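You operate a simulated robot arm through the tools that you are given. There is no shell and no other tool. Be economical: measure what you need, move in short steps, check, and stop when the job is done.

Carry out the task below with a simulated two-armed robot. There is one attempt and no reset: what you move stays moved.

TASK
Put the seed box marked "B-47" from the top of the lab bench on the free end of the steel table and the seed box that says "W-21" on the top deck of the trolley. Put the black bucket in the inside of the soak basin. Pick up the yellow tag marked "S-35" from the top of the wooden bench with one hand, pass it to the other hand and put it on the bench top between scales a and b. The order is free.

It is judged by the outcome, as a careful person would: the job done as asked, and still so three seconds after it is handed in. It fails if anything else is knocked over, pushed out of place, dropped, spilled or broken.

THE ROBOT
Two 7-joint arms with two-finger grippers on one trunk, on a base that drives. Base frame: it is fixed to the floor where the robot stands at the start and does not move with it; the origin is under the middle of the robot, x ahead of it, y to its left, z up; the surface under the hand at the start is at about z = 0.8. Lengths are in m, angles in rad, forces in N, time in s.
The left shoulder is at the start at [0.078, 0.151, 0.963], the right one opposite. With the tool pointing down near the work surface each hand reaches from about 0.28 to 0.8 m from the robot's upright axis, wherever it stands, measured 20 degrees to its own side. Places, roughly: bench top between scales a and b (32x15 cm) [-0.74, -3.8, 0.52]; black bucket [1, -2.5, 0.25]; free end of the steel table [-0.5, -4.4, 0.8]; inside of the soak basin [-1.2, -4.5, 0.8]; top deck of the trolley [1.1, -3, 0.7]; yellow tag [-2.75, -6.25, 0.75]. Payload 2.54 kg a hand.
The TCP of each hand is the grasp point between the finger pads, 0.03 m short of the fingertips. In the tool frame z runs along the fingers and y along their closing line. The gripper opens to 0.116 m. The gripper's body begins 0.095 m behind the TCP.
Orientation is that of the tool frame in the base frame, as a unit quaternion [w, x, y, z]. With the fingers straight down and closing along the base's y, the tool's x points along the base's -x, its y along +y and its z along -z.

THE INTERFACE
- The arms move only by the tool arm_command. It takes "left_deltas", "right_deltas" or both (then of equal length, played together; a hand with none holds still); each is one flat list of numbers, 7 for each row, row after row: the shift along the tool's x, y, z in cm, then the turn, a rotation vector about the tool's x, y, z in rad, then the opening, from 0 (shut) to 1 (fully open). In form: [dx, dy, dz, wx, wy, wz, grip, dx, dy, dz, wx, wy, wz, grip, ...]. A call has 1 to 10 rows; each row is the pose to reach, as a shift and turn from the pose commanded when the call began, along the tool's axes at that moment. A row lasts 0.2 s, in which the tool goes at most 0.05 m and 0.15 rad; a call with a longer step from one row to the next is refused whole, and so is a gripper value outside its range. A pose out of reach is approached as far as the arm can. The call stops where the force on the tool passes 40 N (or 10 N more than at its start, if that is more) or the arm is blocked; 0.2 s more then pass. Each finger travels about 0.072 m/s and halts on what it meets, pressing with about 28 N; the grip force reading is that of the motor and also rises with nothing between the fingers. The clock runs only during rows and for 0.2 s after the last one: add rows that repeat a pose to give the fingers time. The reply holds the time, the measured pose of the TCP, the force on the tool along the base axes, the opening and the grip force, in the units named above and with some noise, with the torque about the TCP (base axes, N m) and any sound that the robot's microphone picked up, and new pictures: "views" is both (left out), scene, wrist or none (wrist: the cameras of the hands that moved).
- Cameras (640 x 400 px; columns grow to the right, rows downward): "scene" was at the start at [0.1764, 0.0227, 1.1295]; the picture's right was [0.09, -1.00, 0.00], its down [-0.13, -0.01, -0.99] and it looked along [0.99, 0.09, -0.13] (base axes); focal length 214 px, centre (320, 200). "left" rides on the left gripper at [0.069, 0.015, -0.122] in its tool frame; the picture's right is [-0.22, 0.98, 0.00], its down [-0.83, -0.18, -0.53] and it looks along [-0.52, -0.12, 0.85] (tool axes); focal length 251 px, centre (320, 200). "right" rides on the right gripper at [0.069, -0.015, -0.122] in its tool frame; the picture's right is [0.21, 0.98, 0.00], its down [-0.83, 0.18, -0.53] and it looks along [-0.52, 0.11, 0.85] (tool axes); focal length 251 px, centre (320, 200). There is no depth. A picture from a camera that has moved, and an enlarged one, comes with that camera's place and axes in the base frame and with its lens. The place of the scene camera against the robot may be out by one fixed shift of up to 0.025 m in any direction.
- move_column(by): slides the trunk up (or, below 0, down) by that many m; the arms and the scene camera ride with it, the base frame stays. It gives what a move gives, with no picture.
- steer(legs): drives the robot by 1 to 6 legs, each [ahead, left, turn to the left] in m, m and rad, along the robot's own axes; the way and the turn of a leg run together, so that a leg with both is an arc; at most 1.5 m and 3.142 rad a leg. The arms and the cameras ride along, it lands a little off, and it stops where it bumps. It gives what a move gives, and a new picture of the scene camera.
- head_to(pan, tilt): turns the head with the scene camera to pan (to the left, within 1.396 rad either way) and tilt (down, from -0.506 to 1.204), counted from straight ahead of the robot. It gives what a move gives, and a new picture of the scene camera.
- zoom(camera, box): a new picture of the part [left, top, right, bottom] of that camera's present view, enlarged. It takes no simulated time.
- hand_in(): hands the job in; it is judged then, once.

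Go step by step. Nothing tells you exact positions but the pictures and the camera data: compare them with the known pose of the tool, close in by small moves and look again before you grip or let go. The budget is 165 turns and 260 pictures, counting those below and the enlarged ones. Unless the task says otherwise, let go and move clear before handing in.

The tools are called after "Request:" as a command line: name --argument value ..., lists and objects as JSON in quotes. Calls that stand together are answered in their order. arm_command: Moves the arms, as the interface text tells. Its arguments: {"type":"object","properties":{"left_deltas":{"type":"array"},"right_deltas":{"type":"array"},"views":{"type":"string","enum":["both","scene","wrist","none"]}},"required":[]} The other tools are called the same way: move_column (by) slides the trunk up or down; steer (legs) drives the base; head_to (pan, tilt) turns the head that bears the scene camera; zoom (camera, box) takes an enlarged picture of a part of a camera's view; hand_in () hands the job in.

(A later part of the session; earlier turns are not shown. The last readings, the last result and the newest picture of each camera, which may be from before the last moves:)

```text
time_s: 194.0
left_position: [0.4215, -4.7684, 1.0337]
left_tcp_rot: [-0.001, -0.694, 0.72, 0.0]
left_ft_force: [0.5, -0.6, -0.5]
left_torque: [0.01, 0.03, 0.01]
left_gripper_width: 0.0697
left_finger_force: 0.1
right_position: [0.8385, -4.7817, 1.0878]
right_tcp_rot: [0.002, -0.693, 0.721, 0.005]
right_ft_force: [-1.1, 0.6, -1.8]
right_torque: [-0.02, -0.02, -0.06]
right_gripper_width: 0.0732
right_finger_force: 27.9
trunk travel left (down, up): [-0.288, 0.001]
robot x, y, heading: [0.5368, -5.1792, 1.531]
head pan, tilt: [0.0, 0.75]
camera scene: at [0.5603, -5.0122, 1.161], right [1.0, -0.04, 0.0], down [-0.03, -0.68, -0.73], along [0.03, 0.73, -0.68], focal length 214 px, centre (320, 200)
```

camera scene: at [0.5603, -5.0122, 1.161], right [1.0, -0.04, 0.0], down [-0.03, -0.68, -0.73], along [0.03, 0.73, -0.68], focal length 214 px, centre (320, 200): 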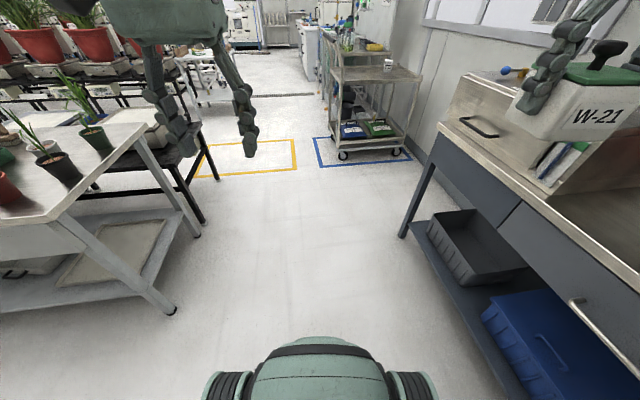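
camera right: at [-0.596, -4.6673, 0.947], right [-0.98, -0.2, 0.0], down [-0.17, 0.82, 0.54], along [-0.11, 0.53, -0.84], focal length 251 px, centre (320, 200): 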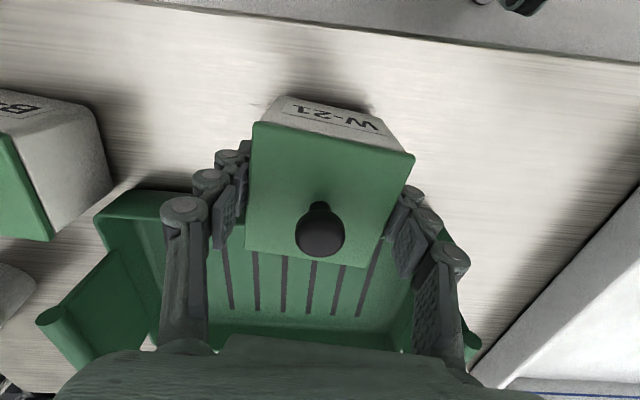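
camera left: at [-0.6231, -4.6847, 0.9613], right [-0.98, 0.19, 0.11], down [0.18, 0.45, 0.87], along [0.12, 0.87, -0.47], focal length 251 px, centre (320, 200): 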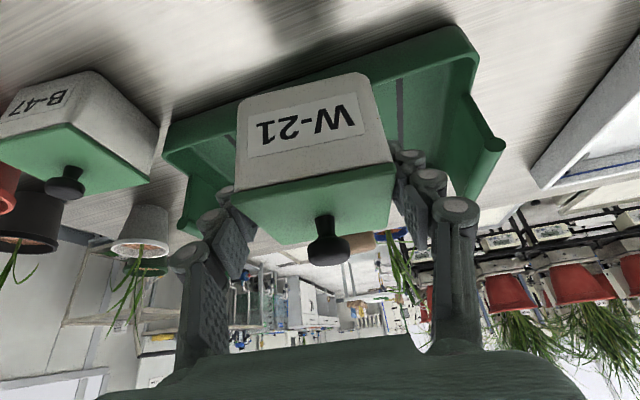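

The aisle ahead leads back to the trolley. I'll shift a little left, straighten and drive forward to its open side.

Request:
steer --legs '[[0, 0.1, 0.04], [1.48, 0, 0]]'

Request:
head_to --pan -0.6 --tilt 0.7

```text
time_s: 202.5
left_position: [0.2856, -3.2988, 1.0339]
left_tcp_rot: [0.0, 0.714, -0.7, 0.0]
left_ft_force: [0.1, -0.3, -0.3]
left_torque: [0.01, 0.01, 0.0]
left_gripper_width: 0.0696
left_finger_force: 0.0
right_position: [0.7024, -3.2873, 1.0858]
right_tcp_rot: [-0.003, 0.713, -0.701, -0.005]
right_ft_force: [-0.3, 0.7, -1.0]
right_torque: [-0.01, -0.01, -0.04]
right_gripper_width: 0.0728
right_finger_force: 27.7
trunk travel left (down, up): [-0.288, 0.001]
robot x, y, heading: [0.4271, -3.7013, 1.591]
head pan, tilt: [0.0, 0.75]
camera scene: at [0.4387, -3.5346, 1.161], right [1.0, 0.02, 0.0], down [0.01, -0.68, -0.73], along [-0.01, 0.73, -0.68], focal length 214 px, centre (320, 200)
```

scene: 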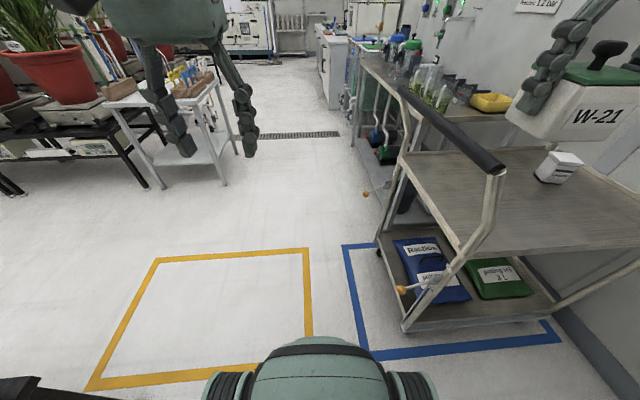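

```text
time_s: 203.5
left_position: [0.2845, -3.2997, 1.0345]
left_tcp_rot: [0.0, 0.714, -0.7, -0.001]
left_ft_force: [-0.8, -0.2, 0.0]
left_torque: [-0.02, 0.02, 0.02]
left_gripper_width: 0.0699
left_finger_force: 0.1
right_position: [0.7021, -3.287, 1.0864]
right_tcp_rot: [-0.003, 0.714, -0.7, -0.005]
right_ft_force: [0.7, -0.1, -2.1]
right_torque: [0.0, -0.02, -0.03]
right_gripper_width: 0.0733
right_finger_force: 27.9
trunk travel left (down, up): [-0.288, 0.001]
robot x, y, heading: [0.4258, -3.702, 1.59]
head pan, tilt: [-0.6, 0.7]
camera scene: at [0.4868, -3.5466, 1.1652], right [0.84, -0.55, 0.0], down [-0.35, -0.54, -0.76], along [0.42, 0.64, -0.64], focal length 214 px, centre (320, 200)
```

scene: 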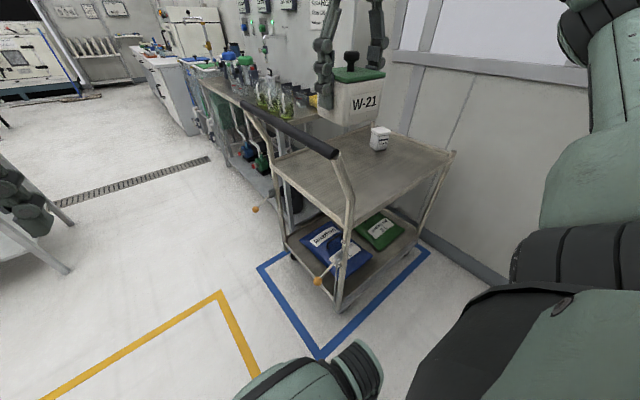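

I'll slide right so the right hand lines up with the deck.

Request:
steer --legs '[[0.02, -0.31, -0.02]]'

Request:
head_to --pan -0.4 --tilt 0.7

```text
time_s: 207.0
left_position: [0.5985, -3.2736, 1.0347]
left_tcp_rot: [0.0, 0.708, -0.706, 0.0]
left_ft_force: [0.4, -0.1, 0.1]
left_torque: [-0.02, 0.0, 0.0]
left_gripper_width: 0.0696
left_finger_force: 0.1
right_position: [1.0147, -3.2711, 1.0866]
right_tcp_rot: [0.003, -0.707, 0.708, 0.005]
right_ft_force: [0.4, -0.6, -1.3]
right_torque: [-0.01, -0.01, 0.0]
right_gripper_width: 0.0735
right_finger_force: 28.1
trunk travel left (down, up): [-0.288, 0.001]
robot x, y, heading: [0.7291, -3.6759, 1.572]
head pan, tilt: [-0.6, 0.7]
camera scene: at [0.7946, -3.5248, 1.1652], right [0.83, -0.56, 0.0], down [-0.36, -0.53, -0.76], along [0.43, 0.63, -0.64], focal length 214 px, centre (320, 200)
```

scene: 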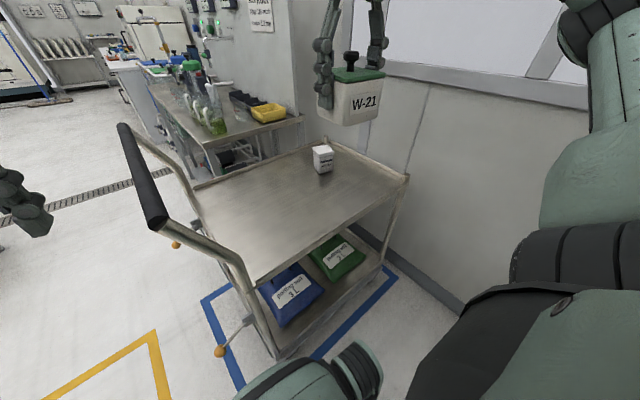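

```text
time_s: 207.8
left_position: [0.5986, -3.2743, 1.0326]
left_tcp_rot: [0.0, 0.708, -0.706, 0.001]
left_ft_force: [0.5, 1.2, -0.3]
left_torque: [-0.02, 0.04, 0.0]
left_gripper_width: 0.0697
left_finger_force: 0.0
right_position: [1.0145, -3.2694, 1.0861]
right_tcp_rot: [0.003, -0.706, 0.708, 0.004]
right_ft_force: [0.5, 0.7, -1.6]
right_torque: [0.01, -0.01, -0.02]
right_gripper_width: 0.0732
right_finger_force: 27.7
trunk travel left (down, up): [-0.288, 0.001]
robot x, y, heading: [0.7293, -3.6782, 1.567]
head pan, tilt: [-0.4, 0.7]
camera scene: at [0.7796, -3.5166, 1.1652], right [0.92, -0.39, 0.0], down [-0.25, -0.59, -0.76], along [0.3, 0.7, -0.64], focal length 214 px, centre (320, 200)
```

scene: 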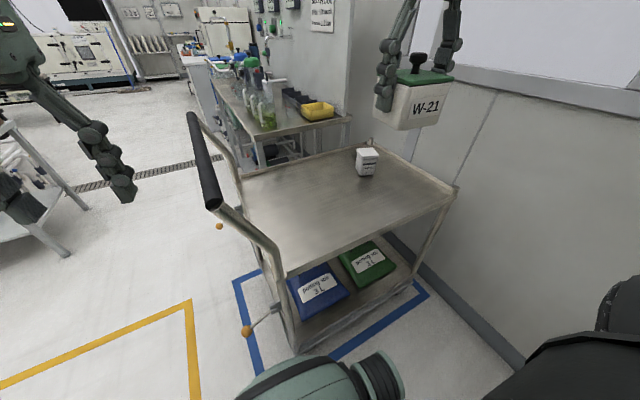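

The right arm stays clear of the handle. I'll move W-21 forward over the deck while going down.

Request:
arm_command --right_deltas '[-2, 1, 2, 0, 0, 0, 0, -4, 2, 5, 0, 0, 0, 0, -6, 3, 8, 0, 0, 0, 0, -9, 3, 11, 0, 0, 0, 0, -12, 3, 14, 0, 0, 0, 0, -15, 3, 17, 0, 0, 0, 0, -18, 3, 20, 0, 0, 0, 0, -20, 3, 23, 0, 0, 0, 0, -21, 3, 26, 0, 0, 0, 0, -21, 3, 28, 0, 0, 0, 0]' --views "both"

```text
time_s: 210.0
left_position: [0.5976, -3.272, 1.033]
left_tcp_rot: [0.0, 0.708, -0.707, 0.0]
left_ft_force: [-0.5, 0.2, 0.6]
left_torque: [0.02, -0.02, -0.02]
left_gripper_width: 0.0694
left_finger_force: 0.1
right_position: [0.9842, -3.0571, 0.8078]
right_tcp_rot: [-0.003, 0.707, -0.707, -0.005]
right_ft_force: [0.4, 0.3, -1.2]
right_torque: [0.0, 0.02, -0.02]
right_gripper_width: 0.0733
right_finger_force: 28.0
trunk travel left (down, up): [-0.288, 0.001]
robot x, y, heading: [0.7282, -3.6773, 1.567]
head pan, tilt: [-0.4, 0.7]
camera scene: at [0.7796, -3.5164, 1.1652], right [0.92, -0.39, 0.0], down [-0.25, -0.59, -0.76], along [0.3, 0.7, -0.64], focal length 214 px, centre (320, 200)
camera right: at [1.0006, -3.1279, 0.9293], right [-0.98, -0.21, 0.0], down [-0.18, 0.82, 0.54], along [-0.12, 0.53, -0.84], focal length 251 px, centre (320, 200)
```

scene: 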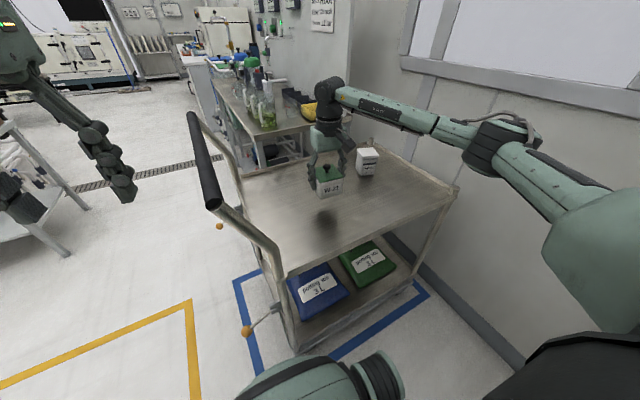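
right: 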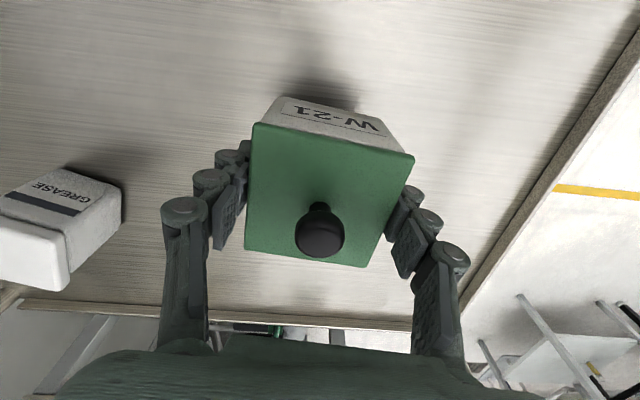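

It's well clear of the grease bottle. I'll lower gently onto the deck.

Request:
arm_command --right_deltas '[0, 0, 2.5, 0, 0, 0, 0, 0, 0, 4, 0, 0, 0, 0, 0, 0, 4.8, 0, 0, 0, 0, 0, 0, 5.2, 0, 0, 0, 0]' --views "none"

```text
time_s: 211.0
left_position: [0.5975, -3.2726, 1.0335]
left_tcp_rot: [0.0, 0.708, -0.706, 0.0]
left_ft_force: [0.2, 0.2, -0.1]
left_torque: [0.0, -0.03, 0.0]
left_gripper_width: 0.0695
left_finger_force: 0.2
right_position: [0.9839, -3.0583, 0.7572]
right_tcp_rot: [0.002, -0.706, 0.708, 0.006]
right_ft_force: [0.0, -0.2, -2.1]
right_torque: [-0.02, 0.03, 0.0]
right_gripper_width: 0.0731
right_finger_force: 27.7
trunk travel left (down, up): [-0.288, 0.001]
robot x, y, heading: [0.7262, -3.6782, 1.572]
head pan, tilt: [-0.4, 0.7]
```

There's no contact yet at z 0.757, so I'll keep going down in small steps.

Request:
arm_command --right_deltas '[0, 0, 0.4, 0, 0, 0, 0, 0, 0, 0.8, 0, 0, 0, 0]' --views "none"

Request:
arm_command --right_deltas '[0, 0, 0.3, 0, 0, 0, 0, 0, 0, 0.5, 0, 0, 0, 0]' --views "both"

```text
time_s: 211.6
left_position: [0.5981, -3.2737, 1.0344]
left_tcp_rot: [0.0, 0.708, -0.706, 0.001]
left_ft_force: [0.5, -0.3, 0.6]
left_torque: [-0.01, 0.01, -0.03]
left_gripper_width: 0.0695
left_finger_force: 0.0
right_position: [0.9845, -3.0576, 0.7483]
right_tcp_rot: [0.002, -0.706, 0.708, 0.004]
right_ft_force: [-1.2, -0.4, -2.0]
right_torque: [0.0, 0.02, 0.04]
right_gripper_width: 0.0732
right_finger_force: 28.2
trunk travel left (down, up): [-0.288, 0.001]
robot x, y, heading: [0.728, -3.6773, 1.571]
head pan, tilt: [-0.4, 0.7]
```

```text
time_s: 212.2
left_position: [0.5971, -3.273, 1.0347]
left_tcp_rot: [-0.001, -0.707, 0.707, 0.0]
left_ft_force: [0.3, 0.6, 0.1]
left_torque: [-0.02, 0.01, 0.04]
left_gripper_width: 0.0697
left_finger_force: 0.1
right_position: [0.9835, -3.0567, 0.7464]
right_tcp_rot: [0.003, -0.707, 0.708, 0.006]
right_ft_force: [0.3, -2.2, 4.5]
right_torque: [-0.31, -0.11, -0.02]
right_gripper_width: 0.0734
right_finger_force: 28.1
trunk travel left (down, up): [-0.288, 0.001]
robot x, y, heading: [0.7294, -3.6774, 1.568]
head pan, tilt: [-0.4, 0.7]
camera scene: at [0.7793, -3.5173, 1.1655], right [0.92, -0.39, 0.0], down [-0.25, -0.59, -0.77], along [0.3, 0.7, -0.64], focal length 214 px, centre (320, 200)
camera right: at [1.0001, -3.1276, 0.8671], right [-0.98, -0.21, 0.0], down [-0.18, 0.82, 0.54], along [-0.12, 0.53, -0.84], focal length 251 px, centre (320, 200)
```

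scene: 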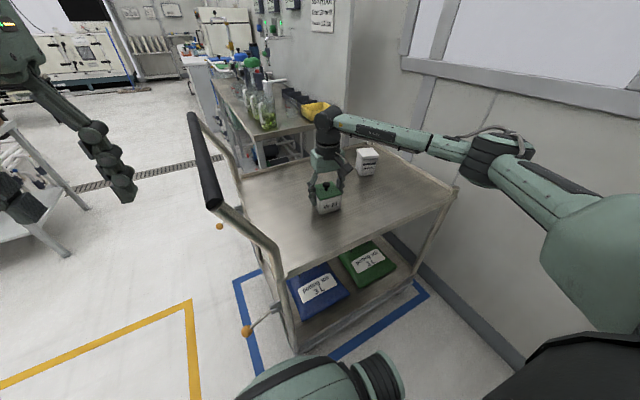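
right: 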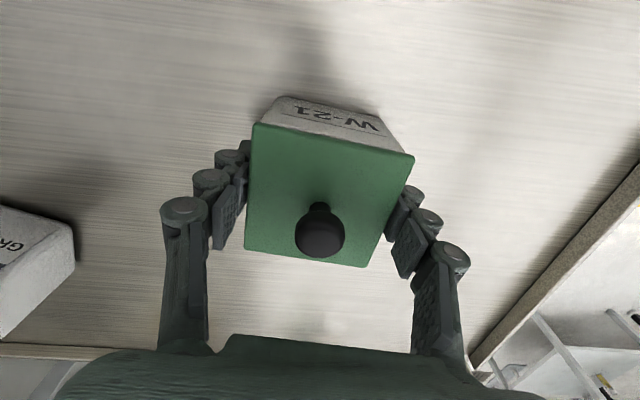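

It's on the deck. I'll release and rise clear, pulling back.

Request:
arm_command --right_deltas '[0, 0, 0.1, 0, 0, 0, 0.4, 0, 0, 0.1, 0, 0, 0, 0.9, 0, 0, 0, 0, 0, 0, 0.9, 0, 0, -4, 0, 0, 0, 0.9, 0, 0, -8, 0, 0, 0, 0.9, 1, 0, -12, 0, 0, 0, 0.9, 4, 0, -15, 0, 0, 0, 0.9, 8, 0, -18, 0, 0, 0, 0.9, 12, 0, -21, 0, 0, 0, 0.6, 16, 0, -24, 0, 0, 0, 0.6]' --views "scene"

Request:
zoom --camera "scene" --box '[230, 110, 470, 270]'

```text
time_s: 214.4
left_position: [0.5969, -3.2757, 1.035]
left_tcp_rot: [0.0, 0.707, -0.707, -0.001]
left_ft_force: [-0.2, 0.9, -0.7]
left_torque: [0.03, 0.03, 0.01]
left_gripper_width: 0.0695
left_finger_force: 0.1
right_position: [0.9858, -3.2216, 0.9806]
right_tcp_rot: [0.003, -0.706, 0.708, 0.005]
right_ft_force: [0.4, 1.2, -0.3]
right_torque: [-0.03, -0.01, 0.01]
right_gripper_width: 0.0699
right_finger_force: 0.1
trunk travel left (down, up): [-0.288, 0.001]
robot x, y, heading: [0.7324, -3.6784, 1.572]
head pan, tilt: [-0.4, 0.7]
camera scene: at [0.7794, -3.5174, 1.1654], right [0.92, -0.39, 0.0], down [-0.25, -0.59, -0.77], along [0.3, 0.71, -0.64], focal length 214 px, centre (320, 200)
```

scene: 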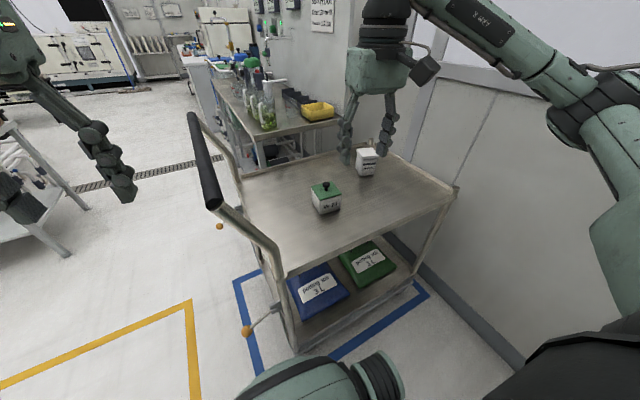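

```text
2.50 times, centred on (350, 190) of scene
camera zoom: at [0.7794, -3.5174, 1.1654], right [0.92, -0.39, 0.0], down [-0.25, -0.59, -0.77], along [0.3, 0.71, -0.64], focal length 536 px, centre (245, 225)
```

zoom: 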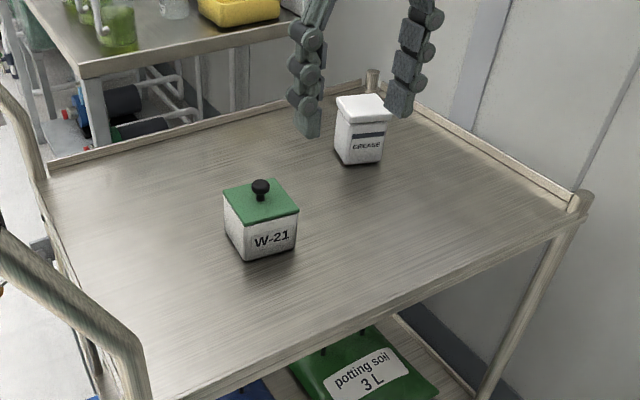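

W-21 is on the trolley. Next is the bucket: I'll drive round to face the wall bench's low shelf.

Request:
steer --legs '[[-0.03, 0.6, 0], [1.2, 0, 0], [0, 0, -1.57]]'

Request:
head_to --pan 0 --tilt 0.75

```text
time_s: 230.3
left_position: [0.5518, -2.3614, 1.034]
left_tcp_rot: [0.001, 0.013, 1.0, 0.0]
left_ft_force: [-0.2, -0.2, -0.4]
left_torque: [0.03, 0.01, 0.02]
left_gripper_width: 0.0696
left_finger_force: 0.1
right_position: [0.5958, -2.752, 0.9815]
right_tcp_rot: [0.005, 0.014, 1.0, 0.002]
right_ft_force: [0.3, 0.7, -0.3]
right_torque: [-0.02, 0.0, 0.0]
right_gripper_width: 0.0694
right_finger_force: 0.0
trunk travel left (down, up): [-0.288, 0.001]
robot x, y, heading: [0.1458, -2.4814, -0.027]
head pan, tilt: [-0.4, 0.7]
camera scene: at [0.307, -2.5064, 1.1652], right [-0.41, -0.91, 0.0], down [-0.59, 0.27, -0.76], along [0.7, -0.32, -0.64], focal length 214 px, centre (320, 200)
```

scene: 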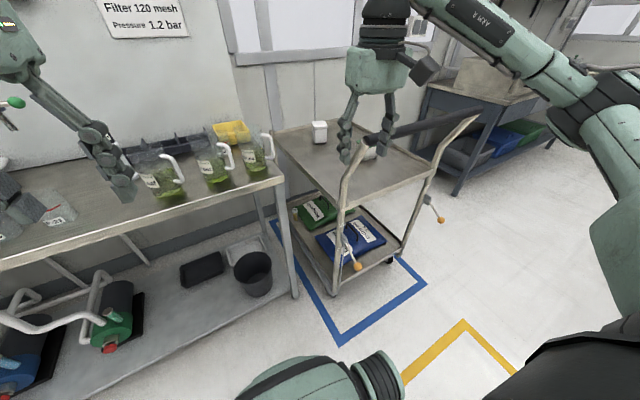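

```text
time_s: 231.2
left_position: [0.5518, -2.3619, 1.0335]
left_tcp_rot: [0.0, 0.013, 1.0, 0.0]
left_ft_force: [-0.6, 0.3, 0.6]
left_torque: [-0.01, -0.02, -0.02]
left_gripper_width: 0.0696
left_finger_force: 0.0
right_position: [0.5963, -2.7516, 0.981]
right_tcp_rot: [0.005, 0.014, 1.0, 0.002]
right_ft_force: [-0.5, -0.2, 0.0]
right_torque: [0.0, 0.01, 0.01]
right_gripper_width: 0.0695
right_finger_force: 0.0
trunk travel left (down, up): [-0.288, 0.001]
robot x, y, heading: [0.1487, -2.4843, -0.029]
head pan, tilt: [0.0, 0.75]
camera scene: at [0.3125, -2.4735, 1.161], right [-0.03, -1.0, 0.0], down [-0.68, 0.02, -0.73], along [0.73, -0.02, -0.68], focal length 214 px, centre (320, 200)
```

scene: 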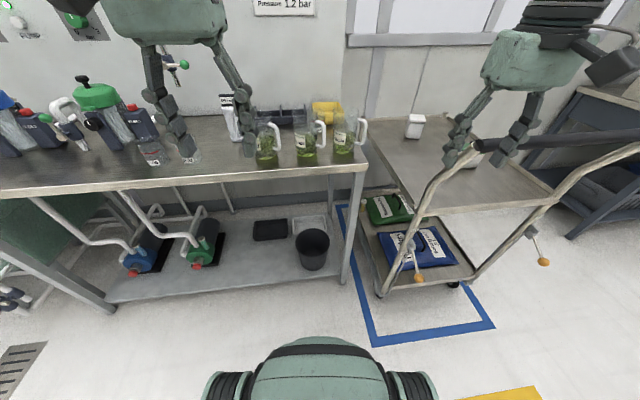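

The black bucket stands near the front of the low shelf, about (0.97, -2.45). I'll look closer before choosing a grip.

Request:
zoom --camera "scene" --box '[240, 190, 400, 310]'

```text
3.33 times, centred on (320, 250) of scene
camera zoom: at [0.3125, -2.4735, 1.161], right [-0.03, -1.0, 0.0], down [-0.68, 0.02, -0.73], along [0.73, -0.02, -0.68], focal length 715 px, centre (320, 33)
```

zoom: 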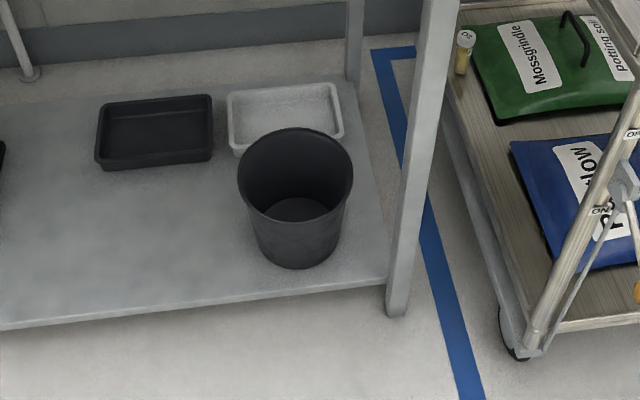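

It's an empty bucket with no handle: rim about 17 cm across at z≈0.29, centre near (0.925, -2.453). I'll pinch its left wall with the right hand tilted 45° under the bench edge. First I'll reposition and lower the trunk.

Request:
steer --legs '[[-0.05, 0.28, 0.03]]'

Request:
move_column --by -0.28

Request:
arm_command --right_deltas '[0, 0, 0, 0, -0.13, 0, 0.6, 0, 0, 0, 0, -0.26, 0, 0.6, 0, 0, 0, 0, -0.39, 0, 0.6, 0, 0, 0, 0, -0.52, 0, 0.6, 0, 0, 0, 0, -0.65, 0, 0.6, 0, 0, 0, 0, -0.785, 0, 0.6]' --views "both"

```text
time_s: 234.6
left_position: [0.5012, -2.0575, 1.0334]
left_tcp_rot: [0.0, -0.004, 1.0, -0.001]
left_ft_force: [0.5, 0.7, 0.6]
left_torque: [-0.02, 0.01, 0.0]
left_gripper_width: 0.0696
left_finger_force: 0.1
right_position: [0.5578, -2.4459, 0.9804]
right_tcp_rot: [0.005, -0.002, 1.0, 0.001]
right_ft_force: [0.1, 0.3, 1.0]
right_torque: [-0.01, 0.0, 0.06]
right_gripper_width: 0.0696
right_finger_force: 0.1
trunk travel left (down, up): [-0.288, 0.001]
robot x, y, heading: [0.0993, -2.1935, 0.01]
head pan, tilt: [0.0, 0.75]
camera scene: at [0.2659, -2.178, 1.161], right [0.01, -1.0, 0.0], down [-0.68, -0.01, -0.73], along [0.73, 0.01, -0.68], focal length 214 px, centre (320, 200)
```

scene: 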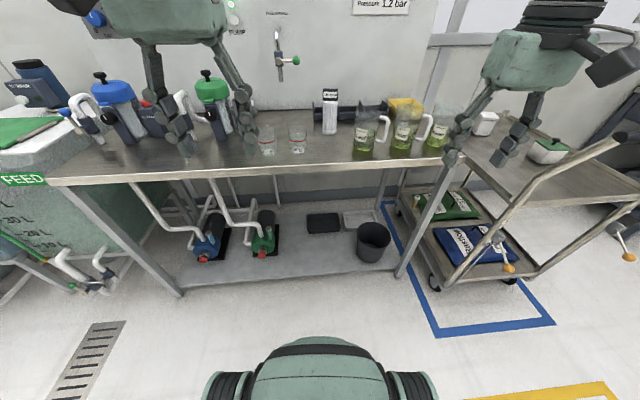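

```text
time_s: 237.4
left_position: [0.5012, -2.0565, 0.7538]
left_tcp_rot: [0.0, -0.003, 1.0, 0.0]
left_ft_force: [-0.2, -1.1, 0.3]
left_torque: [-0.02, -0.02, -0.01]
left_gripper_width: 0.0694
left_finger_force: 0.1
right_position: [0.5574, -2.4454, 0.7006]
right_tcp_rot: [0.006, -0.002, 1.0, 0.002]
right_ft_force: [0.1, -0.4, -0.3]
right_torque: [0.01, -0.05, 0.01]
right_gripper_width: 0.0695
right_finger_force: 0.1
trunk travel left (down, up): [-0.008, 0.281]
robot x, y, heading: [0.0966, -2.193, 0.008]
head pan, tilt: [0.0, 0.75]
```

```text
time_s: 238.8
left_position: [0.5012, -2.0577, 0.7547]
left_tcp_rot: [0.0, -0.004, 1.0, 0.0]
left_ft_force: [-0.5, -0.3, 0.1]
left_torque: [0.0, 0.03, 0.0]
left_gripper_width: 0.0698
left_finger_force: 0.1
right_position: [0.5731, -2.449, 0.7083]
right_tcp_rot: [0.387, -0.003, 0.922, 0.004]
right_ft_force: [0.7, 0.2, -0.3]
right_torque: [-0.01, 0.01, -0.06]
right_gripper_width: 0.0695
right_finger_force: 0.0
right hand out of reach, approached as far as the arm can: row 6
trunk travel left (down, up): [-0.008, 0.281]
robot x, y, heading: [0.0977, -2.197, 0.007]
head pan, tilt: [0.0, 0.75]
camera scene: at [0.2659, -2.1781, 0.881], right [0.01, -1.0, 0.0], down [-0.68, -0.01, -0.73], along [0.73, 0.01, -0.68], focal length 214 px, centre (320, 200)
camera right: at [0.4378, -2.4654, 0.7446], right [-0.16, 0.98, -0.15], down [0.2, 0.18, 0.96], along [0.97, 0.12, -0.22], focal length 251 px, centre (320, 200)
```

scene: 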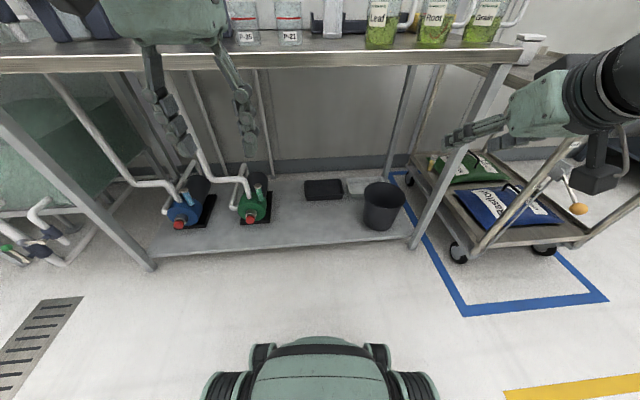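
right: 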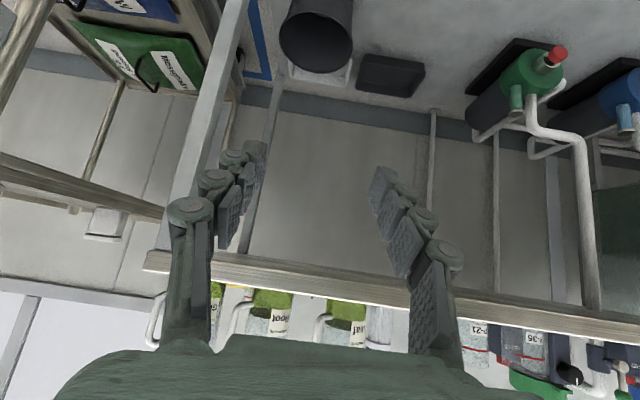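

The hand can take the tilt. I'll go down and forward to a spot just in front of and above the bucket's left rim.

Request:
arm_command --right_deltas '[0.5, 0.9, 4, 0, 0, 0, 0.6, 1, 1.7, 8, 0, 0, 0, 0.6, 1.6, 2.6, 12, 0, 0, 0, 0.6, 2.1, 3.5, 16, 0, 0, 0, 0.6, 2.6, 4.3, 20, 0, 0, 0, 0.6, 3.1, 5.2, 24, 0, 0, 0, 0.6, 3.6, 6, 28, 0, 0, 0, 0.6, 4.1, 6.9, 32, 0, 0, 0, 0.6, 4.7, 7.8, 36, 0, 0, 0, 0.6]' --views "both"

```text
time_s: 240.8
left_position: [0.5014, -2.0589, 0.7541]
left_tcp_rot: [0.0, -0.004, 1.0, 0.001]
left_ft_force: [0.0, -0.4, 0.8]
left_torque: [0.0, 0.03, -0.01]
left_gripper_width: 0.0695
left_finger_force: 0.0
right_position: [0.7974, -2.3687, 0.4207]
right_tcp_rot: [0.388, -0.002, 0.922, 0.003]
right_ft_force: [-0.8, 0.5, 0.4]
right_torque: [0.01, -0.01, -0.04]
right_gripper_width: 0.0695
right_finger_force: 0.2
trunk travel left (down, up): [-0.008, 0.281]
robot x, y, heading: [0.0978, -2.192, 0.004]
head pan, tilt: [0.0, 0.75]
camera scene: at [0.2658, -2.1781, 0.881], right [0.01, -1.0, 0.0], down [-0.68, 0.0, -0.73], along [0.73, 0.01, -0.68], focal length 214 px, centre (320, 200)
camera right: at [0.6623, -2.3843, 0.4571], right [-0.16, 0.98, -0.15], down [0.19, 0.18, 0.96], along [0.97, 0.12, -0.22], focal length 251 px, centre (320, 200)
```

scene: 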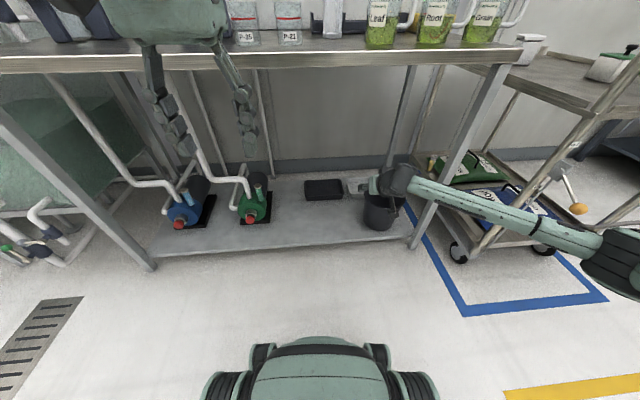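
right: 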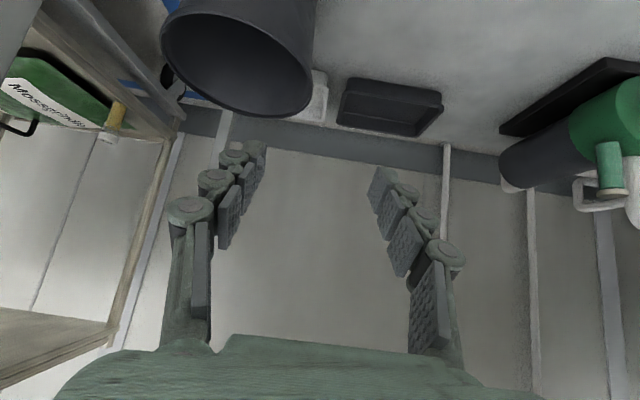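

The rim is centred near (0.942, -2.468) at z≈0.26, so its left wall is at y≈-2.383. I'll line up and advance along the fingers part way.

Request:
arm_command --right_deltas '[1.4, -0.7, 2, 0, 0, 0, 0.6, 2.8, -1.4, 5, 0, 0, 0, 0.6, 2.8, -1.4, 9, 0, 0, 0, 0.6, 2.8, -1.4, 13, 0, 0, 0, 0.6, 2.8, -1.4, 15, 0, 0, 0, 0.6]' --views "wrist"

Request:
head_to --pan -0.4 --tilt 0.6

```text
time_s: 242.0
left_position: [0.501, -2.058, 0.7544]
left_tcp_rot: [0.0, -0.004, 1.0, 0.0]
left_ft_force: [0.0, 0.2, 0.5]
left_torque: [0.01, 0.01, -0.02]
left_gripper_width: 0.0697
left_finger_force: 0.1
right_position: [0.8852, -2.3807, 0.296]
right_tcp_rot: [0.388, -0.001, 0.922, 0.002]
right_ft_force: [-0.1, 0.8, 0.4]
right_torque: [0.01, -0.03, 0.02]
right_gripper_width: 0.0697
right_finger_force: 0.1
trunk travel left (down, up): [-0.008, 0.281]
robot x, y, heading: [0.0962, -2.1937, 0.003]
head pan, tilt: [0.0, 0.75]
camera right: at [0.7504, -2.3974, 0.3322], right [-0.16, 0.98, -0.15], down [0.19, 0.18, 0.96], along [0.97, 0.12, -0.22], focal length 251 px, centre (320, 200)
```

right: 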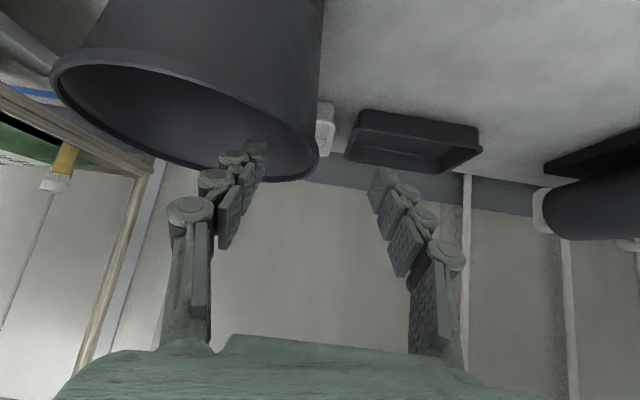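

```text
time_s: 242.9
left_position: [0.502, -2.0571, 0.7538]
left_tcp_rot: [0.0, -0.005, 1.0, -0.001]
left_ft_force: [0.6, -0.1, 0.2]
left_torque: [0.02, 0.01, 0.01]
left_gripper_width: 0.0698
left_finger_force: 0.0
right_position: [0.884, -2.3815, 0.2947]
right_tcp_rot: [0.388, -0.001, 0.922, 0.003]
right_ft_force: [-0.6, -0.2, 0.2]
right_torque: [0.01, 0.01, 0.01]
right_gripper_width: 0.0698
right_finger_force: 0.0
trunk travel left (down, up): [-0.008, 0.281]
robot x, y, heading: [0.0974, -2.1939, 0.008]
head pan, tilt: [-0.4, 0.6]
camera scene: at [0.2647, -2.2124, 0.8939], right [-0.38, -0.92, 0.0], down [-0.52, 0.22, -0.82], along [0.76, -0.32, -0.57], focal length 214 px, centre (320, 200)
```

scene: 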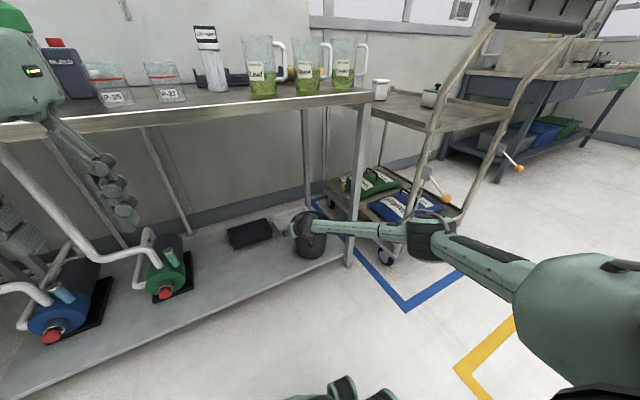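

The fingers straddle the left wall. I'll advance the rest of the way and close.

Request:
arm_command --right_deltas '[0.3, -0.1, 3, 0, 0, 0, 0.6, 0.6, -0.1, 6, 0, 0, 0, 0.6, 0.9, -0.1, 9, 0, 0, 0, 0.6, 0.9, -0.1, 9, 0, 0, 0, 0.6]' --views "wrist"

Request:
zoom --camera "scene" --box '[220, 170, 380, 290]'

```text
time_s: 243.9
left_position: [0.5016, -2.0581, 0.7534]
left_tcp_rot: [0.0, -0.005, 1.0, -0.001]
left_ft_force: [0.3, -0.8, 0.1]
left_torque: [0.01, 0.01, 0.03]
left_gripper_width: 0.0695
left_finger_force: 0.0
right_position: [0.9304, -2.3815, 0.2449]
right_tcp_rot: [0.388, -0.003, 0.922, 0.003]
right_ft_force: [0.0, -0.3, 0.5]
right_torque: [0.02, 0.01, 0.01]
right_gripper_width: 0.0697
right_finger_force: 0.0
right hand out of reach, approached as far as the arm can: row 3, 4
trunk travel left (down, up): [-0.008, 0.281]
robot x, y, heading: [0.0944, -2.1957, 0.006]
head pan, tilt: [-0.4, 0.6]
camera right: at [0.7947, -2.3979, 0.2809], right [-0.16, 0.98, -0.15], down [0.19, 0.18, 0.96], along [0.97, 0.12, -0.22], focal length 251 px, centre (320, 200)
```

right: 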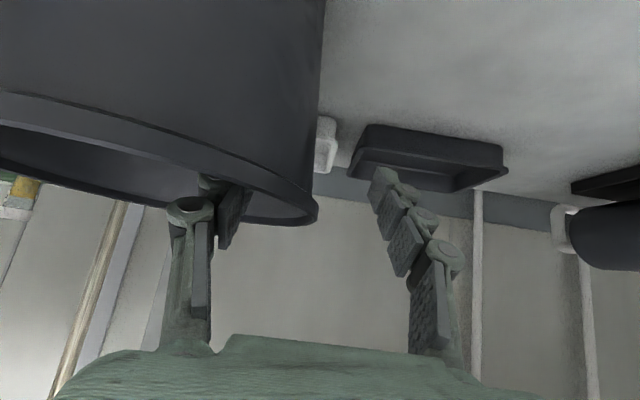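

```text
3.33 times, centred on (300, 230) of scene
camera zoom: at [0.2647, -2.2125, 0.8939], right [-0.38, -0.92, 0.0], down [-0.52, 0.22, -0.83], along [0.76, -0.32, -0.56], focal length 715 px, centre (387, 100)
```

zoom: 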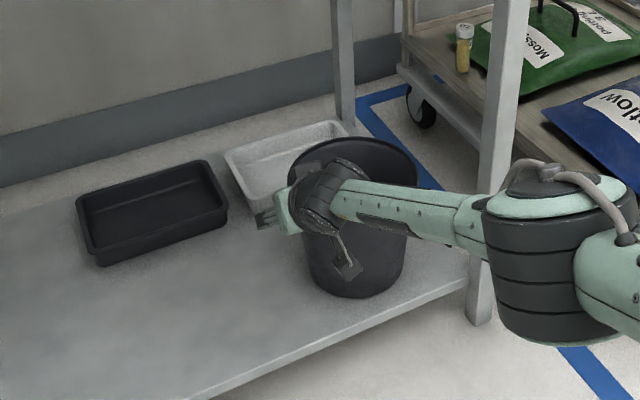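

The inner finger is inside and the outer one outside, but the grip is shallow. I'll roll forward 3 cm to gain reach, go a little deeper, then close.

Request:
steer --legs '[[0.03, 0, 0]]'

Request:
arm_command --right_deltas '[1, 0, 1, 0, 0, 0, 0.6, 2, 0, 1.5, 0, 0, 0, 0.6, 2, 0, 1.5, 0, 0, 0, 0.2, 2, 0, 1.5, 0, 0, 0, 0, 2, 0, 1.5, 0, 0, 0, 0, 2, 0, 1.5, 0, 0, 0, 0]' --views "wrist"

```text
time_s: 244.7
left_position: [0.5311, -2.0574, 0.7546]
left_tcp_rot: [0.0, -0.005, 1.0, 0.0]
left_ft_force: [0.9, 0.5, -0.4]
left_torque: [0.01, -0.05, 0.0]
left_gripper_width: 0.0696
left_finger_force: 0.1
right_position: [0.9614, -2.3817, 0.2451]
right_tcp_rot: [0.388, -0.002, 0.922, 0.004]
right_ft_force: [-0.1, 0.8, 0.0]
right_torque: [0.01, -0.03, 0.0]
right_gripper_width: 0.0695
right_finger_force: 0.1
trunk travel left (down, up): [-0.008, 0.281]
robot x, y, heading: [0.1288, -2.1934, 0.007]
head pan, tilt: [-0.4, 0.6]
camera scene: at [0.2946, -2.2122, 0.8939], right [-0.38, -0.92, 0.0], down [-0.52, 0.22, -0.83], along [0.76, -0.32, -0.56], focal length 214 px, centre (320, 200)
```

scene: 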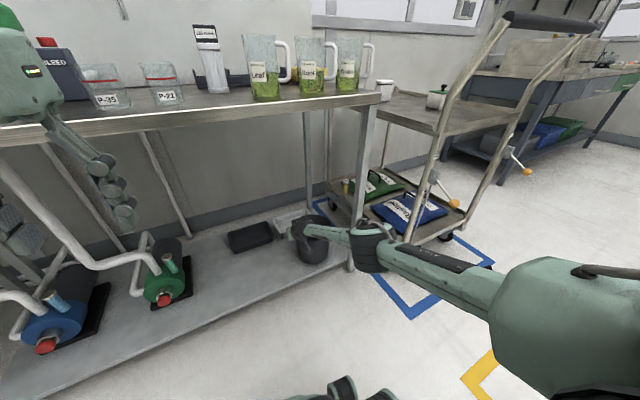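

```text
time_s: 246.1
left_position: [0.5308, -2.0578, 0.7542]
left_tcp_rot: [0.0, -0.004, 1.0, 0.0]
left_ft_force: [0.6, -0.1, -0.9]
left_torque: [0.01, -0.01, 0.0]
left_gripper_width: 0.0696
left_finger_force: 0.0
right_position: [0.9569, -2.382, 0.232]
right_tcp_rot: [0.388, -0.002, 0.922, 0.002]
right_ft_force: [0.3, -0.4, 1.0]
right_torque: [-0.4, -0.02, 0.06]
right_gripper_width: 0.0135
right_finger_force: 28.3
right hand out of reach, approached as far as the arm can: row 1, 2, 3, 4, 5, 6
trunk travel left (down, up): [-0.008, 0.281]
robot x, y, heading: [0.1268, -2.1932, 0.005]
head pan, tilt: [-0.4, 0.6]
camera right: at [0.8212, -2.398, 0.2693], right [-0.16, 0.98, -0.15], down [0.19, 0.18, 0.96], along [0.97, 0.12, -0.22], focal length 251 px, centre (320, 200)
```

right: 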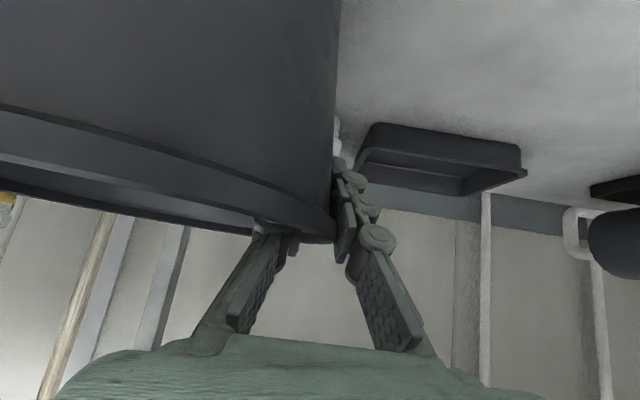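

The wall is pinched. I'll raise it using the trunk and look.

Request:
move_column --by 0.05

Request:
head_to --pan -0.4 --tilt 0.6

Request:
zoom --camera "scene" --box '[240, 170, 400, 290]'

```text
time_s: 247.0
left_position: [0.5324, -2.0568, 0.8036]
left_tcp_rot: [0.0, -0.005, 1.0, 0.0]
left_ft_force: [0.4, 0.3, 0.3]
left_torque: [0.0, -0.01, 0.02]
left_gripper_width: 0.0698
left_finger_force: 0.1
right_position: [0.9562, -2.3816, 0.2823]
right_tcp_rot: [0.387, -0.002, 0.922, 0.003]
right_ft_force: [-0.5, 0.3, -2.4]
right_torque: [0.12, -0.01, -0.02]
right_gripper_width: 0.0119
right_finger_force: 28.5
trunk travel left (down, up): [-0.058, 0.231]
robot x, y, heading: [0.1284, -2.195, 0.006]
head pan, tilt: [-0.4, 0.6]
```

```text
time_s: 247.6
left_position: [0.5301, -2.0576, 0.8025]
left_tcp_rot: [0.0, -0.005, 1.0, 0.0]
left_ft_force: [-0.5, -0.1, -0.1]
left_torque: [0.01, -0.03, 0.01]
left_gripper_width: 0.0695
left_finger_force: 0.1
right_position: [0.9556, -2.3825, 0.2814]
right_tcp_rot: [0.388, -0.002, 0.922, 0.003]
right_ft_force: [-0.8, 1.0, -2.5]
right_torque: [0.14, -0.01, 0.03]
right_gripper_width: 0.0117
right_finger_force: 28.0
trunk travel left (down, up): [-0.058, 0.231]
robot x, y, heading: [0.1283, -2.1943, 0.004]
head pan, tilt: [-0.4, 0.6]
camera scene: at [0.2948, -2.2123, 0.9438], right [-0.38, -0.92, 0.0], down [-0.52, 0.22, -0.82], along [0.76, -0.32, -0.57], focal length 214 px, centre (320, 200)
```

scene: 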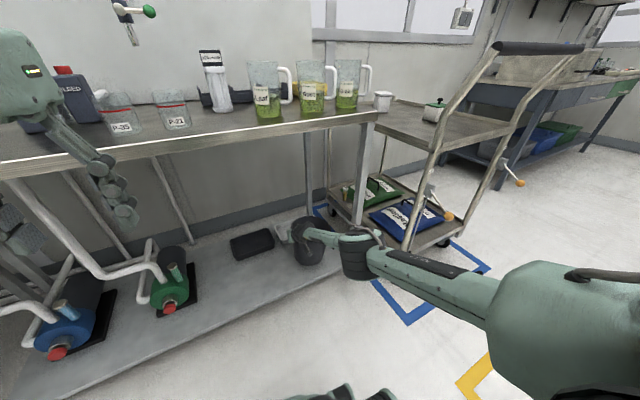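

```text
3.33 times, centred on (320, 230) of scene
camera zoom: at [0.2948, -2.2123, 0.9438], right [-0.38, -0.92, 0.0], down [-0.52, 0.22, -0.82], along [0.76, -0.32, -0.57], focal length 715 px, centre (320, 100)
```

zoom: 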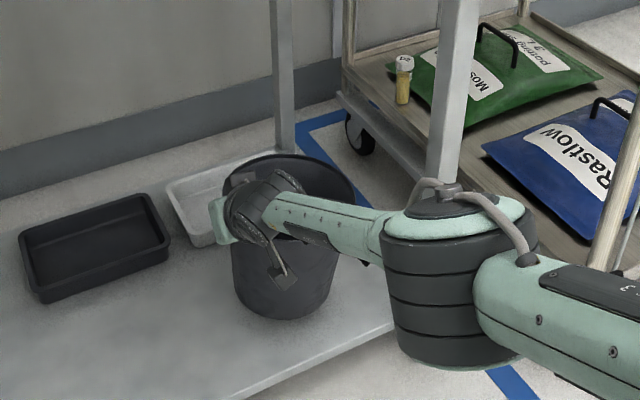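

The bucket hangs steadily. I'll back straight out from under the bench, then raise everything.

Request:
steer --legs '[[-0.45, 0, 0]]'

Request:
move_column --by 0.23

Request:
arm_command --right_deltas '[-1.4, 0, -2.8, 0, 0, 0, 0, -2.1, 0, -5.9, 0, 0, 0, 0, -2.8, 0, -9, 0, 0, 0, 0, -3.5, 0, -12.1, 0, 0, 0, 0, -4.2, 0, -15.2, 0, 0, 0, 0, -5, 0, -18.3, 0, 0, 0, 0, -6, 0, -21.5, 0, 0, 0, 0, -7, 0, -24.6, 0, 0, 0, 0, -8, 0, -27.7, 0, 0, 0, 0, -10, 0, -30.5, 0, 0, 0, 0]' --views "both"

```text
time_s: 249.4
left_position: [0.3238, -2.0607, 0.8056]
left_tcp_rot: [0.001, -0.003, 1.0, 0.0]
left_ft_force: [0.2, -0.1, 1.1]
left_torque: [-0.03, 0.0, 0.01]
left_gripper_width: 0.0699
left_finger_force: 0.1
right_position: [0.7474, -2.3857, 0.2801]
right_tcp_rot: [0.386, 0.0, 0.923, 0.001]
right_ft_force: [-0.3, 0.2, -2.0]
right_torque: [0.17, 0.02, -0.01]
right_gripper_width: 0.0117
right_finger_force: 27.7
trunk travel left (down, up): [-0.058, 0.231]
robot x, y, heading: [-0.0737, -2.1966, 0.01]
head pan, tilt: [-0.4, 0.6]
stopped in leg 1: the robot was blocked; the commanded pose is now the measured one
camera scene: at [0.0886, -2.2139, 0.9438], right [-0.38, -0.92, 0.0], down [-0.52, 0.22, -0.82], along [0.76, -0.32, -0.57], focal length 214 px, centre (320, 200)
```

scene: 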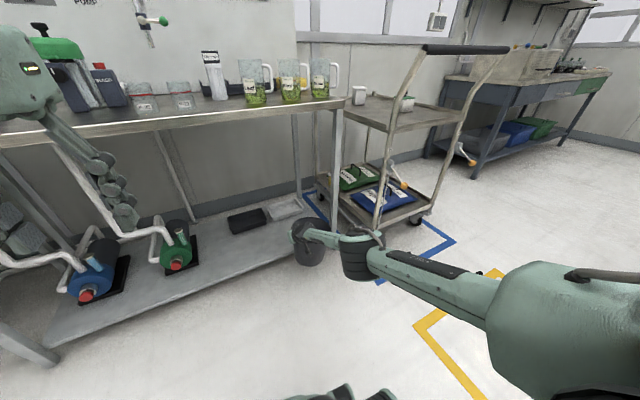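

```text
time_s: 251.8
left_position: [0.3248, -2.0602, 1.0355]
left_tcp_rot: [0.002, -0.003, 1.0, 0.0]
left_ft_force: [0.1, 0.8, 0.6]
left_torque: [0.0, 0.0, -0.03]
left_gripper_width: 0.0694
left_finger_force: 0.0
right_position: [0.7485, -2.3841, 0.5099]
right_tcp_rot: [0.386, 0.0, 0.922, 0.001]
right_ft_force: [0.0, -0.6, -1.7]
right_torque: [0.13, 0.02, -0.01]
right_gripper_width: 0.0116
right_finger_force: 28.4
trunk travel left (down, up): [-0.288, 0.001]
robot x, y, heading: [-0.0744, -2.198, 0.006]
head pan, tilt: [-0.4, 0.6]
```

```text
time_s: 254.0
left_position: [0.3245, -2.0608, 1.0361]
left_tcp_rot: [0.001, -0.003, 1.0, 0.0]
left_ft_force: [-0.2, 0.0, 0.3]
left_torque: [-0.01, 0.0, 0.01]
left_gripper_width: 0.0697
left_finger_force: 0.0
right_position: [0.5986, -2.3842, 0.7969]
right_tcp_rot: [0.386, -0.002, 0.922, 0.002]
right_ft_force: [0.1, 0.5, -2.9]
right_torque: [0.09, -0.05, 0.01]
right_gripper_width: 0.0117
right_finger_force: 27.7
trunk travel left (down, up): [-0.288, 0.001]
robot x, y, heading: [-0.0767, -2.1962, -0.001]
head pan, tilt: [-0.4, 0.6]
camera scene: at [0.0884, -2.2138, 1.1739], right [-0.38, -0.92, 0.0], down [-0.52, 0.22, -0.83], along [0.76, -0.32, -0.56], focal length 214 px, centre (320, 200)
camera right: at [0.4639, -2.4007, 0.8333], right [-0.15, 0.98, -0.15], down [0.2, 0.18, 0.96], along [0.97, 0.12, -0.22], focal length 251 px, centre (320, 200)
```

scene: 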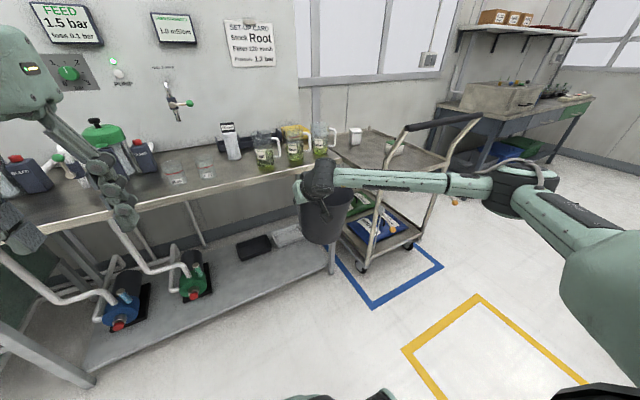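
right: 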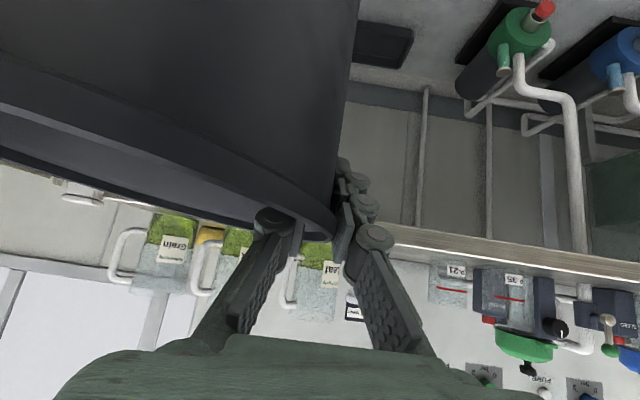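

Backing up touched the small white table behind me. I'll move forward a bit, turn right and check it as I go.

Request:
steer --legs '[[0.05, 0, 0], [0, 0, -1.57]]'

Request:
head_to --pan -1.39 --tilt 0.4

```text
time_s: 257.5
left_position: [0.3205, -2.5277, 1.0355]
left_tcp_rot: [0.001, 0.46, 0.888, 0.0]
left_ft_force: [0.1, -0.2, -1.3]
left_torque: [0.02, 0.01, -0.01]
left_gripper_width: 0.0696
left_finger_force: 0.1
right_position: [0.2132, -2.9385, 0.795]
right_tcp_rot: [0.344, 0.424, 0.819, -0.174]
right_ft_force: [1.0, -0.4, -1.8]
right_torque: [0.05, -0.1, 0.03]
right_gripper_width: 0.0113
right_finger_force: 27.7
trunk travel left (down, up): [-0.288, 0.001]
robot x, y, heading: [-0.02, -2.2727, -0.958]
head pan, tilt: [-0.4, 0.6]
stopped in leg 2: the robot was blocked; the commanded pose is now the measured one
camera scene: at [0.055, -2.4037, 1.1736], right [-0.98, -0.21, 0.0], down [-0.12, 0.55, -0.82], along [0.18, -0.81, -0.57], focal length 214 px, centre (320, 200)
```

scene: 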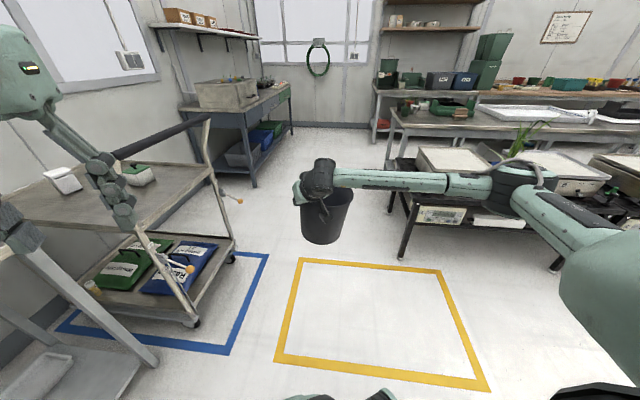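

```text
time_s: 258.8
left_position: [0.3199, -2.5274, 1.0348]
left_tcp_rot: [0.002, 0.46, 0.888, -0.001]
left_ft_force: [0.6, 0.1, -0.6]
left_torque: [0.01, 0.01, -0.01]
left_gripper_width: 0.0696
left_finger_force: 0.0
right_position: [0.2131, -2.9382, 0.7974]
right_tcp_rot: [0.344, 0.425, 0.818, -0.177]
right_ft_force: [0.3, -0.2, -1.5]
right_torque: [0.05, -0.08, 0.03]
right_gripper_width: 0.0117
right_finger_force: 28.4
trunk travel left (down, up): [-0.288, 0.001]
robot x, y, heading: [-0.0199, -2.2713, -0.95]
head pan, tilt: [-1.389, 0.4]
camera scene: at [-0.0287, -2.3828, 1.1921], right [-0.72, 0.7, 0.0], down [0.27, 0.28, -0.92], along [-0.64, -0.66, -0.39], focal length 214 px, centre (320, 200)
```

scene: 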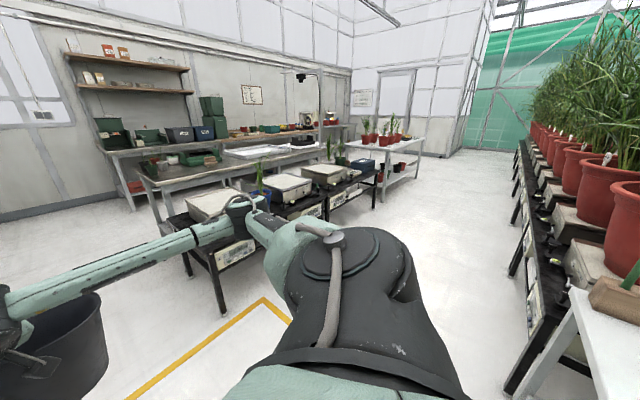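

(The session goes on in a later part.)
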